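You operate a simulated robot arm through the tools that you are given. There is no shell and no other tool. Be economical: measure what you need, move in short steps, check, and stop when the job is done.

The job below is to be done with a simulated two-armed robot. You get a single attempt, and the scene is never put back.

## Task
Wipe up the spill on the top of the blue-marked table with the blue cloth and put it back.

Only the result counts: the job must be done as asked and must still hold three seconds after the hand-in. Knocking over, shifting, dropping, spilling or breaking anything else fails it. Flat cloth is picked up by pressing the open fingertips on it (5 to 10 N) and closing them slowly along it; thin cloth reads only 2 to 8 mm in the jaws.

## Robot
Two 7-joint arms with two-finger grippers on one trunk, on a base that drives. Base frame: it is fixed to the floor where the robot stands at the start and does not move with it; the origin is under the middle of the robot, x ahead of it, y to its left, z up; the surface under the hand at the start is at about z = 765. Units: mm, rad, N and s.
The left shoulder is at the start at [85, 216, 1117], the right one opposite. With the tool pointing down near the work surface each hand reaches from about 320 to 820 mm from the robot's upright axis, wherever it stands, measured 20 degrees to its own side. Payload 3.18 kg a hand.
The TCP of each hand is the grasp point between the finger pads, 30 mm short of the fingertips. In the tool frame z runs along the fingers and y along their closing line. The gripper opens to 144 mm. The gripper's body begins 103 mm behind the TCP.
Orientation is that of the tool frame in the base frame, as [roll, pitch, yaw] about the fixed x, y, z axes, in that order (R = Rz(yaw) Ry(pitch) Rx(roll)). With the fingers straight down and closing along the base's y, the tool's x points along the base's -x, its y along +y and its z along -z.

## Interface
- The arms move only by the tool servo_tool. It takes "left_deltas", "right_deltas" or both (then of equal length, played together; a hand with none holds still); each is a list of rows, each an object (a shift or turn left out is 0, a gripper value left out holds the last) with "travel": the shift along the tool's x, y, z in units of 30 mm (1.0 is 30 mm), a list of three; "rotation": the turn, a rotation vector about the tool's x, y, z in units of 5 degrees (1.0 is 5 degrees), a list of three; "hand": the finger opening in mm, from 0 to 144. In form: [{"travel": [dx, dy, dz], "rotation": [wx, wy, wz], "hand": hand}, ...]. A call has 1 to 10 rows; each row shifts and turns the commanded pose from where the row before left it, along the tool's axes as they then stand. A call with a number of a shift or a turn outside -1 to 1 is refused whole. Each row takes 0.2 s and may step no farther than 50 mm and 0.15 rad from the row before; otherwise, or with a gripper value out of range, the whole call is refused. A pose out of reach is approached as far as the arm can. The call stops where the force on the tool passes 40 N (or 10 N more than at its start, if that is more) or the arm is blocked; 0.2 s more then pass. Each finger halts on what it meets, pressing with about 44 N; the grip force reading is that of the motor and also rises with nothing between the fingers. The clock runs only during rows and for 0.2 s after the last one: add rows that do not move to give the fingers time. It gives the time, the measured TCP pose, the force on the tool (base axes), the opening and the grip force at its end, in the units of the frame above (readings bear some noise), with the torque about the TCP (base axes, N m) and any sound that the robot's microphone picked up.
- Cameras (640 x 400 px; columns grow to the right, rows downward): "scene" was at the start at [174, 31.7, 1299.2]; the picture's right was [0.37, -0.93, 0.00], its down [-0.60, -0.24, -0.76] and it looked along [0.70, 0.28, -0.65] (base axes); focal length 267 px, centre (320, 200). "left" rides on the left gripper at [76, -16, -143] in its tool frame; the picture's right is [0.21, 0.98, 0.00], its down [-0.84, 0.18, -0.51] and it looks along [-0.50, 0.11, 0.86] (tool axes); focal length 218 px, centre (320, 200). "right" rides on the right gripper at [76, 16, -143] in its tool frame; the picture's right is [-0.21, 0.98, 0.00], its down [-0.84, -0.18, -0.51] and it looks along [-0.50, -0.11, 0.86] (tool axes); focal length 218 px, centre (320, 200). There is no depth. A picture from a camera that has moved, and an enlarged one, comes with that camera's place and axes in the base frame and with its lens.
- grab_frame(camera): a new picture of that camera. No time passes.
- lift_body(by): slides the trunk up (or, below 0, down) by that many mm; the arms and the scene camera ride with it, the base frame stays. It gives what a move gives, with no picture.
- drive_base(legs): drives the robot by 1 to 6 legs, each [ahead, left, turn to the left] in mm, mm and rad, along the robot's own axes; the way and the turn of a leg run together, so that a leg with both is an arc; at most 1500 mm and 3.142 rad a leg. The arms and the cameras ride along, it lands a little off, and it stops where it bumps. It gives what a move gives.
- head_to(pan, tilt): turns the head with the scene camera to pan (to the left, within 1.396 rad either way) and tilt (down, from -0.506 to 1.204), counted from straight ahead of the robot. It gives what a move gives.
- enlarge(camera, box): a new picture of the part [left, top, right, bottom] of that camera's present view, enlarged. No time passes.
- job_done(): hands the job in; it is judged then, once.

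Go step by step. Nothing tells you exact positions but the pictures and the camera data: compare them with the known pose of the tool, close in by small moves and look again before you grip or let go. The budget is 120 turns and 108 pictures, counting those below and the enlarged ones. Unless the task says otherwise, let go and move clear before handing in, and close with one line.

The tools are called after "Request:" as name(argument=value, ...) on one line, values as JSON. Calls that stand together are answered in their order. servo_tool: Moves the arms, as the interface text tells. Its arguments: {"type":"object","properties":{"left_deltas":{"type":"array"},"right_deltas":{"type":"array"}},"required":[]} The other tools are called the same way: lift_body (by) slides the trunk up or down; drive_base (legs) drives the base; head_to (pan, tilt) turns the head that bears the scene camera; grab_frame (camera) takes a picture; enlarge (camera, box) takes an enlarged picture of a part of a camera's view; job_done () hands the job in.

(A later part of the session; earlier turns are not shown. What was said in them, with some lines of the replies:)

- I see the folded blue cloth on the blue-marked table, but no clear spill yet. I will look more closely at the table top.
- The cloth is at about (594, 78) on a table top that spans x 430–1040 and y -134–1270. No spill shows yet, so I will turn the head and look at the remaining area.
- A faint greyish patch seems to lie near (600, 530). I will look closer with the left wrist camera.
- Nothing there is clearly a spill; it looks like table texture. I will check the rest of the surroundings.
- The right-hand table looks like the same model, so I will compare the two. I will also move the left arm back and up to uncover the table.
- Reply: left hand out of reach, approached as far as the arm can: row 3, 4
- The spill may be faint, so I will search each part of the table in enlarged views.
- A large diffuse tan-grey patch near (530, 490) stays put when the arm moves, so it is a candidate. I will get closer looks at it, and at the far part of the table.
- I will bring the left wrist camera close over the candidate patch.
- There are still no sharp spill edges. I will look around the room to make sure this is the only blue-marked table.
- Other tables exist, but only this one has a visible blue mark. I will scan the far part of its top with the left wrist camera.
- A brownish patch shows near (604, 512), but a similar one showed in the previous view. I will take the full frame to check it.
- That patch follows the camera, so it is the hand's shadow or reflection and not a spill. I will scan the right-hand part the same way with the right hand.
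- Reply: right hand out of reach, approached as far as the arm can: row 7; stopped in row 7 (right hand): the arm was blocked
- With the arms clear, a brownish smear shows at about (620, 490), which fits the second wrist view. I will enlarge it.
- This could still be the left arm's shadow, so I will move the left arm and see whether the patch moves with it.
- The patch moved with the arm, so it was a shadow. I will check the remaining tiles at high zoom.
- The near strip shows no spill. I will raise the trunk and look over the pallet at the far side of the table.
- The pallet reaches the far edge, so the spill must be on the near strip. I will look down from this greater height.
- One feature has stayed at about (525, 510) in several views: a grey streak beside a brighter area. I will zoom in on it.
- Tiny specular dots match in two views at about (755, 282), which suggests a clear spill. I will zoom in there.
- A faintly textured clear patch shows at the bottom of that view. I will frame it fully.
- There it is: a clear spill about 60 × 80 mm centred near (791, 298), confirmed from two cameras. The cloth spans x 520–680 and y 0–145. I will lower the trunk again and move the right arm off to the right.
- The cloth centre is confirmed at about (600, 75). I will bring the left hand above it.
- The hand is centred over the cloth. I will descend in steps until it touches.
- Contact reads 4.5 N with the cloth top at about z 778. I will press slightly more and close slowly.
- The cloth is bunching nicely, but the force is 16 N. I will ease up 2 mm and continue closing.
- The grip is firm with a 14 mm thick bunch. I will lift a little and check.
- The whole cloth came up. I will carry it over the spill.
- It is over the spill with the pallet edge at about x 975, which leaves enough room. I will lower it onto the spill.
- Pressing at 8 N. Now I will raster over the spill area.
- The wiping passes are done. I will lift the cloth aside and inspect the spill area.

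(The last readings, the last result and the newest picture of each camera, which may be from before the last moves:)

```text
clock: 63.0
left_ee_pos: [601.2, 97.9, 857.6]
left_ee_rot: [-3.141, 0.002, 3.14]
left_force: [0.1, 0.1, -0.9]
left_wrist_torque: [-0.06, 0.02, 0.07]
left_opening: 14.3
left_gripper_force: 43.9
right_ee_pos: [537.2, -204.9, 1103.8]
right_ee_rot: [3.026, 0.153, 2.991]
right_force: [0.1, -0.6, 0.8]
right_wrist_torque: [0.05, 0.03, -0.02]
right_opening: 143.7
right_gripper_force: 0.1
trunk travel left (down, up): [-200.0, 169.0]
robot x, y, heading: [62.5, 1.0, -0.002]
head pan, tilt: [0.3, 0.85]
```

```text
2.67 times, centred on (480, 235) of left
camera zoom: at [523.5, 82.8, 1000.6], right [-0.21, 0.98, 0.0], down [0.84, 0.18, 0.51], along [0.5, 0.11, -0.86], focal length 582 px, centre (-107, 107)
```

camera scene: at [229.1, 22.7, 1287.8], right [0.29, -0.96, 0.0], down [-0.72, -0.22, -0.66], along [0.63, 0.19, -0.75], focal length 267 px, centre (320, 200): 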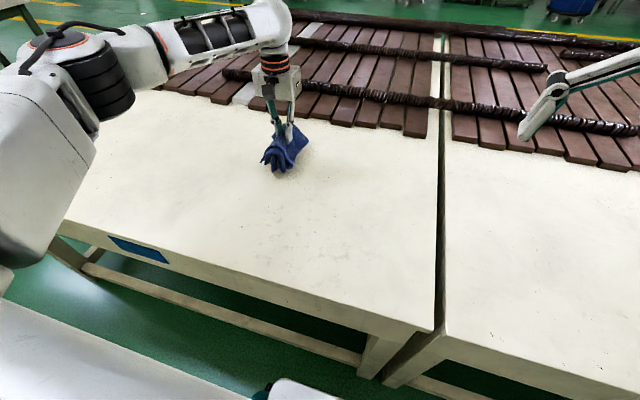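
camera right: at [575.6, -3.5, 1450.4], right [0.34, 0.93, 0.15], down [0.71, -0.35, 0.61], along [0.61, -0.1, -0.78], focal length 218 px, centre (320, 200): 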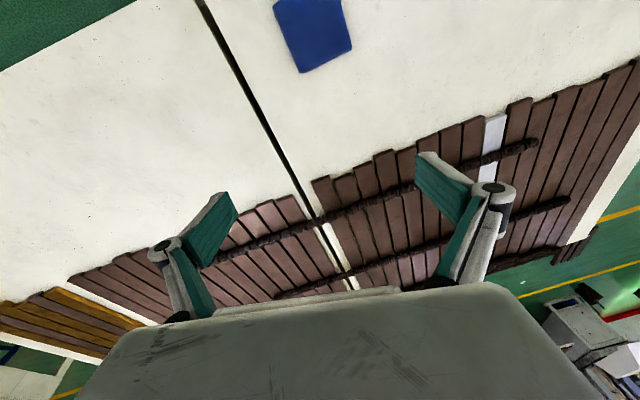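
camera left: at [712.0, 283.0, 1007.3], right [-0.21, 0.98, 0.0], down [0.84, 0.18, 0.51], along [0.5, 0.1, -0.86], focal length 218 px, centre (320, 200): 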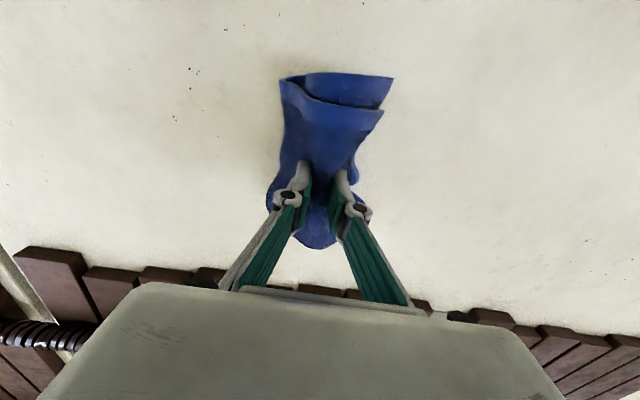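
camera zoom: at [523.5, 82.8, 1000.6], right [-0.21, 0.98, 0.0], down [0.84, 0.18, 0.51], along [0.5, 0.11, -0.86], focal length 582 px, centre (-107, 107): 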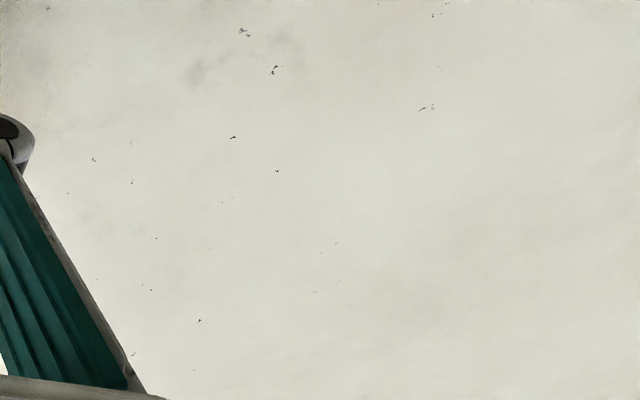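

The wet patch is gone; only the table's own specks remain. I will return the cloth to its place at (598, 79) and lower it.

Request:
servo_tool(left_deltas=[{"travel": [0.1, -0.63, 0.2]}, {"travel": [0, 0, 0.5]}, {"travel": [0, 0, 0.4]}, {"travel": [0, 0, 0.3]}, {"travel": [0, 0, 0.2]}, {}])

Request:
enlarge(camera="scene", box=[260, 130, 420, 280])

```text
clock: 64.4
left_ee_pos: [596.6, 77.7, 810.1]
left_ee_rot: [-3.14, 0.005, 3.139]
left_force: [2.0, -2.3, 16.3]
left_wrist_torque: [-0.09, -0.04, 0.09]
left_opening: 14.0
left_gripper_force: 43.3
right_ee_pos: [536.4, -203.6, 1105.2]
right_ee_rot: [3.026, 0.154, 2.992]
right_force: [0.5, -0.2, -0.3]
right_wrist_torque: [0.01, 0.04, 0.0]
right_opening: 143.9
right_gripper_force: 0.0
trunk travel left (down, up): [-200.0, 169.0]
robot x, y, heading: [58.8, -0.7, 0.002]
head pan, tilt: [0.3, 0.85]
```

```text
2.67 times, centred on (340, 205) of scene
camera zoom: at [228.6, 22.5, 1288.0], right [0.29, -0.96, 0.0], down [-0.72, -0.22, -0.66], along [0.63, 0.19, -0.75], focal length 711 px, centre (267, 187)
```

zoom: 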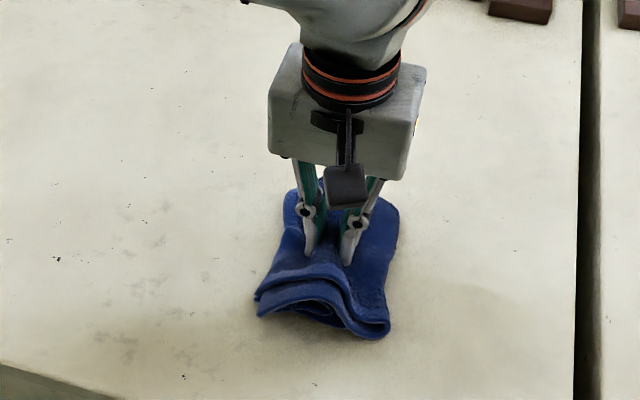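

It is in place but pressing at 16 N. I will ease up, open slowly so the cloth spreads, and then lift clear.

Request:
servo_tool(left_deltas=[{"travel": [0, 0, -0.1]}, {"hand": 20}, {"hand": 28}, {"hand": 36}, {"hand": 46}, {"hand": 56}, {"hand": 68}, {"hand": 80}, {}])

Request:
servo_tool(left_deltas=[{"travel": [0, 0, -0.3]}, {"travel": [0, 0, -0.6]}, {"travel": [0, 0, -0.9]}, {"travel": [0, 0, -0.9]}, {"travel": [0, 0, -0.9]}])

Request:
enlarge(camera="scene", box=[260, 130, 420, 280])

Request:
grab_frame(camera="left")

```text
clock: 66.4
left_ee_pos: [596.0, 78.0, 812.0]
left_ee_rot: [-3.141, 0.001, 3.14]
left_force: [0.3, -1.1, 0.6]
left_wrist_torque: [0.04, -0.02, 0.03]
left_opening: 79.9
left_gripper_force: 0.1
right_ee_pos: [537.3, -202.6, 1103.8]
right_ee_rot: [3.027, 0.154, 2.991]
right_force: [0.3, -0.3, -0.1]
right_wrist_torque: [-0.01, 0.02, 0.01]
right_opening: 144.2
right_gripper_force: 0.1
trunk travel left (down, up): [-200.0, 169.0]
robot x, y, heading: [58.7, -1.0, -0.002]
head pan, tilt: [0.3, 0.85]
```

```text
clock: 67.6
left_ee_pos: [594.3, 77.6, 919.4]
left_ee_rot: [3.142, 0.003, 3.14]
left_force: [0.2, 0.4, 0.3]
left_wrist_torque: [-0.03, 0.02, 0.0]
left_opening: 80.3
left_gripper_force: 0.0
right_ee_pos: [537.1, -202.2, 1104.3]
right_ee_rot: [3.027, 0.154, 2.991]
right_force: [0.2, -0.4, 0.7]
right_wrist_torque: [0.01, -0.02, 0.02]
right_opening: 144.1
right_gripper_force: 0.2
trunk travel left (down, up): [-200.0, 169.0]
robot x, y, heading: [60.0, -1.4, -0.003]
head pan, tilt: [0.3, 0.85]
```

```text
2.67 times, centred on (340, 205) of scene
camera zoom: at [228.8, 22.6, 1287.8], right [0.29, -0.96, 0.0], down [-0.72, -0.22, -0.66], along [0.63, 0.19, -0.75], focal length 711 px, centre (267, 187)
```

zoom: 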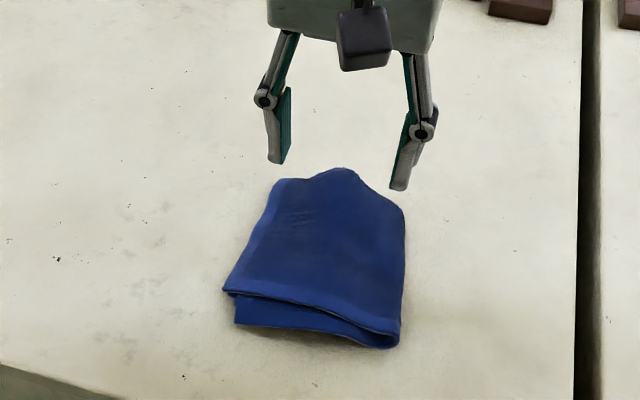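

```text
39 pictures are left
camera left: at [518.2, 63.4, 1062.5], right [-0.21, 0.98, 0.0], down [0.84, 0.18, 0.51], along [0.5, 0.1, -0.86], focal length 218 px, centre (320, 200)
```

left: 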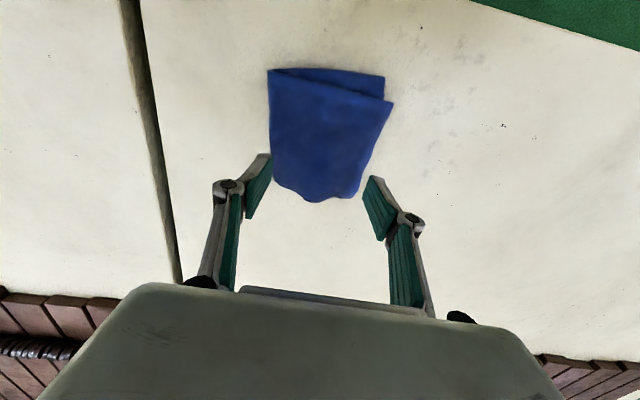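

The cloth sprang back to nearly its original shape and place. I will move the left hand away and check the spill area closely once more.

Request:
servo_tool(left_deltas=[{"travel": [0, 0.5, -0.8]}, {"travel": [0, 1, -0.8]}, {"travel": [0, 1, -0.8]}, {"travel": [0, 1, -0.8]}, {"travel": [0.2, 1, -0.4]}, {"travel": [0.2, 1, 0]}, {"travel": [0.2, 1, 0]}, {"travel": [0.2, 1, 0]}, {"travel": [0.2, 1, 0], "hand": 140}, {"travel": [0.2, 1, 0]}])

Request:
enlarge(camera="scene", box=[230, 120, 358, 200])

Request:
enlarge(camera="left", box=[210, 120, 370, 220])

Request:
grab_frame(camera="scene")

```text
clock: 69.8
left_ee_pos: [560.9, 365.1, 1026.8]
left_ee_rot: [3.14, 0.001, 3.139]
left_force: [-0.5, 0.0, 0.3]
left_wrist_torque: [-0.03, -0.04, 0.03]
left_opening: 140.2
left_gripper_force: 0.1
right_ee_pos: [537.3, -202.2, 1104.0]
right_ee_rot: [3.026, 0.153, 2.992]
right_force: [1.1, 0.6, 0.8]
right_wrist_torque: [-0.04, 0.0, -0.02]
right_opening: 144.1
right_gripper_force: 0.1
trunk travel left (down, up): [-200.0, 169.0]
robot x, y, heading: [61.3, 3.2, -0.006]
head pan, tilt: [0.3, 0.85]
```

```text
5.00 times, centred on (294, 160) of scene
camera zoom: at [229.2, 23.6, 1287.7], right [0.29, -0.96, 0.0], down [-0.72, -0.22, -0.66], along [0.63, 0.19, -0.75], focal length 1333 px, centre (450, 400)
```

zoom: 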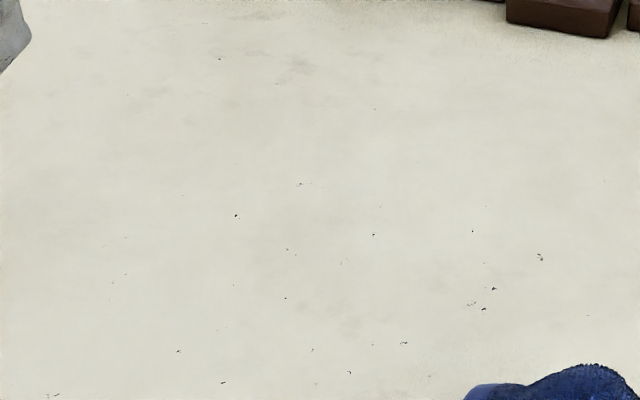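

```text
4.00 times, centred on (290, 170) of left
camera zoom: at [484.6, 350.7, 1169.0], right [-0.21, 0.98, 0.0], down [0.84, 0.18, 0.51], along [0.5, 0.1, -0.86], focal length 873 px, centre (440, 320)
```

zoom: 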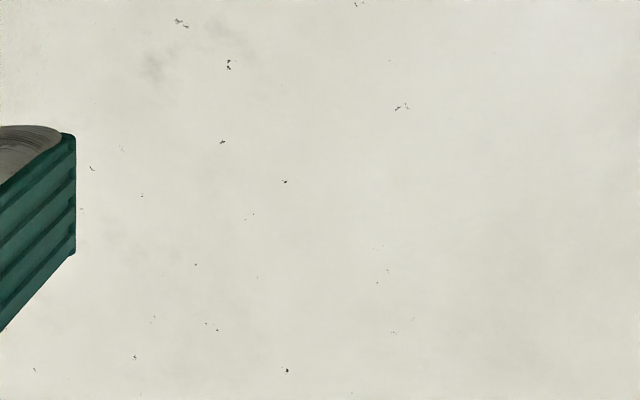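

```text
36 pictures are left
camera scene: at [229.2, 23.6, 1287.7], right [0.29, -0.96, 0.0], down [-0.72, -0.22, -0.66], along [0.63, 0.19, -0.75], focal length 267 px, centre (320, 200)
```

scene: 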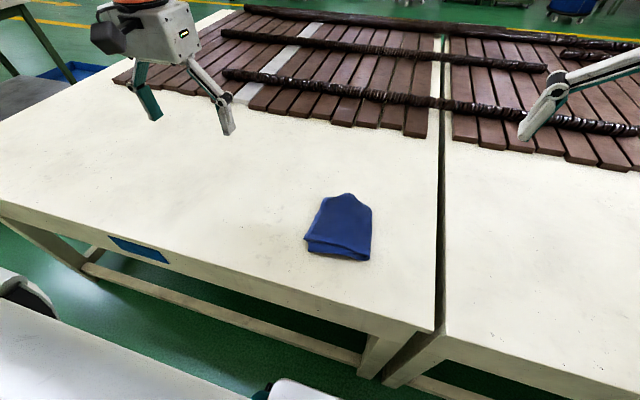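

The area is clean from the scene camera. I will take one more enlarged check at the exact spot.

Request:
enlarge(camera="left", box=[220, 190, 348, 270])

```text
5.00 times, centred on (284, 230) of left
camera zoom: at [484.6, 350.7, 1169.0], right [-0.21, 0.98, 0.0], down [0.84, 0.18, 0.51], along [0.5, 0.1, -0.86], focal length 1091 px, centre (500, 50)
```

zoom: 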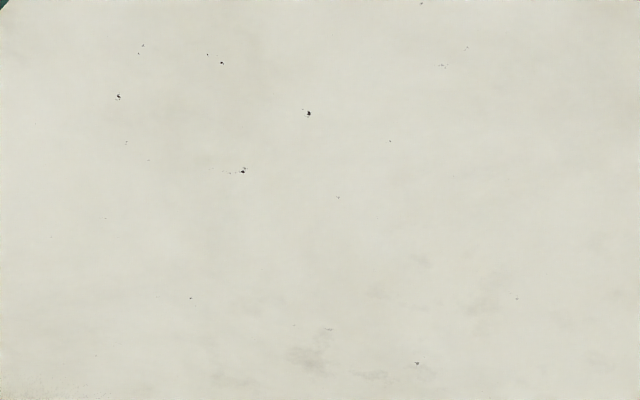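

The spill is gone, with the same specks visible on a clean surface. The cloth is back in its place and both hands are clear, so I am handing in.

Request:
job_done()

```text
The job is handed in.
```

I wiped up the clear spill on the blue-marked table and put the blue cloth back where it was, though its far edge is slightly rumpled.
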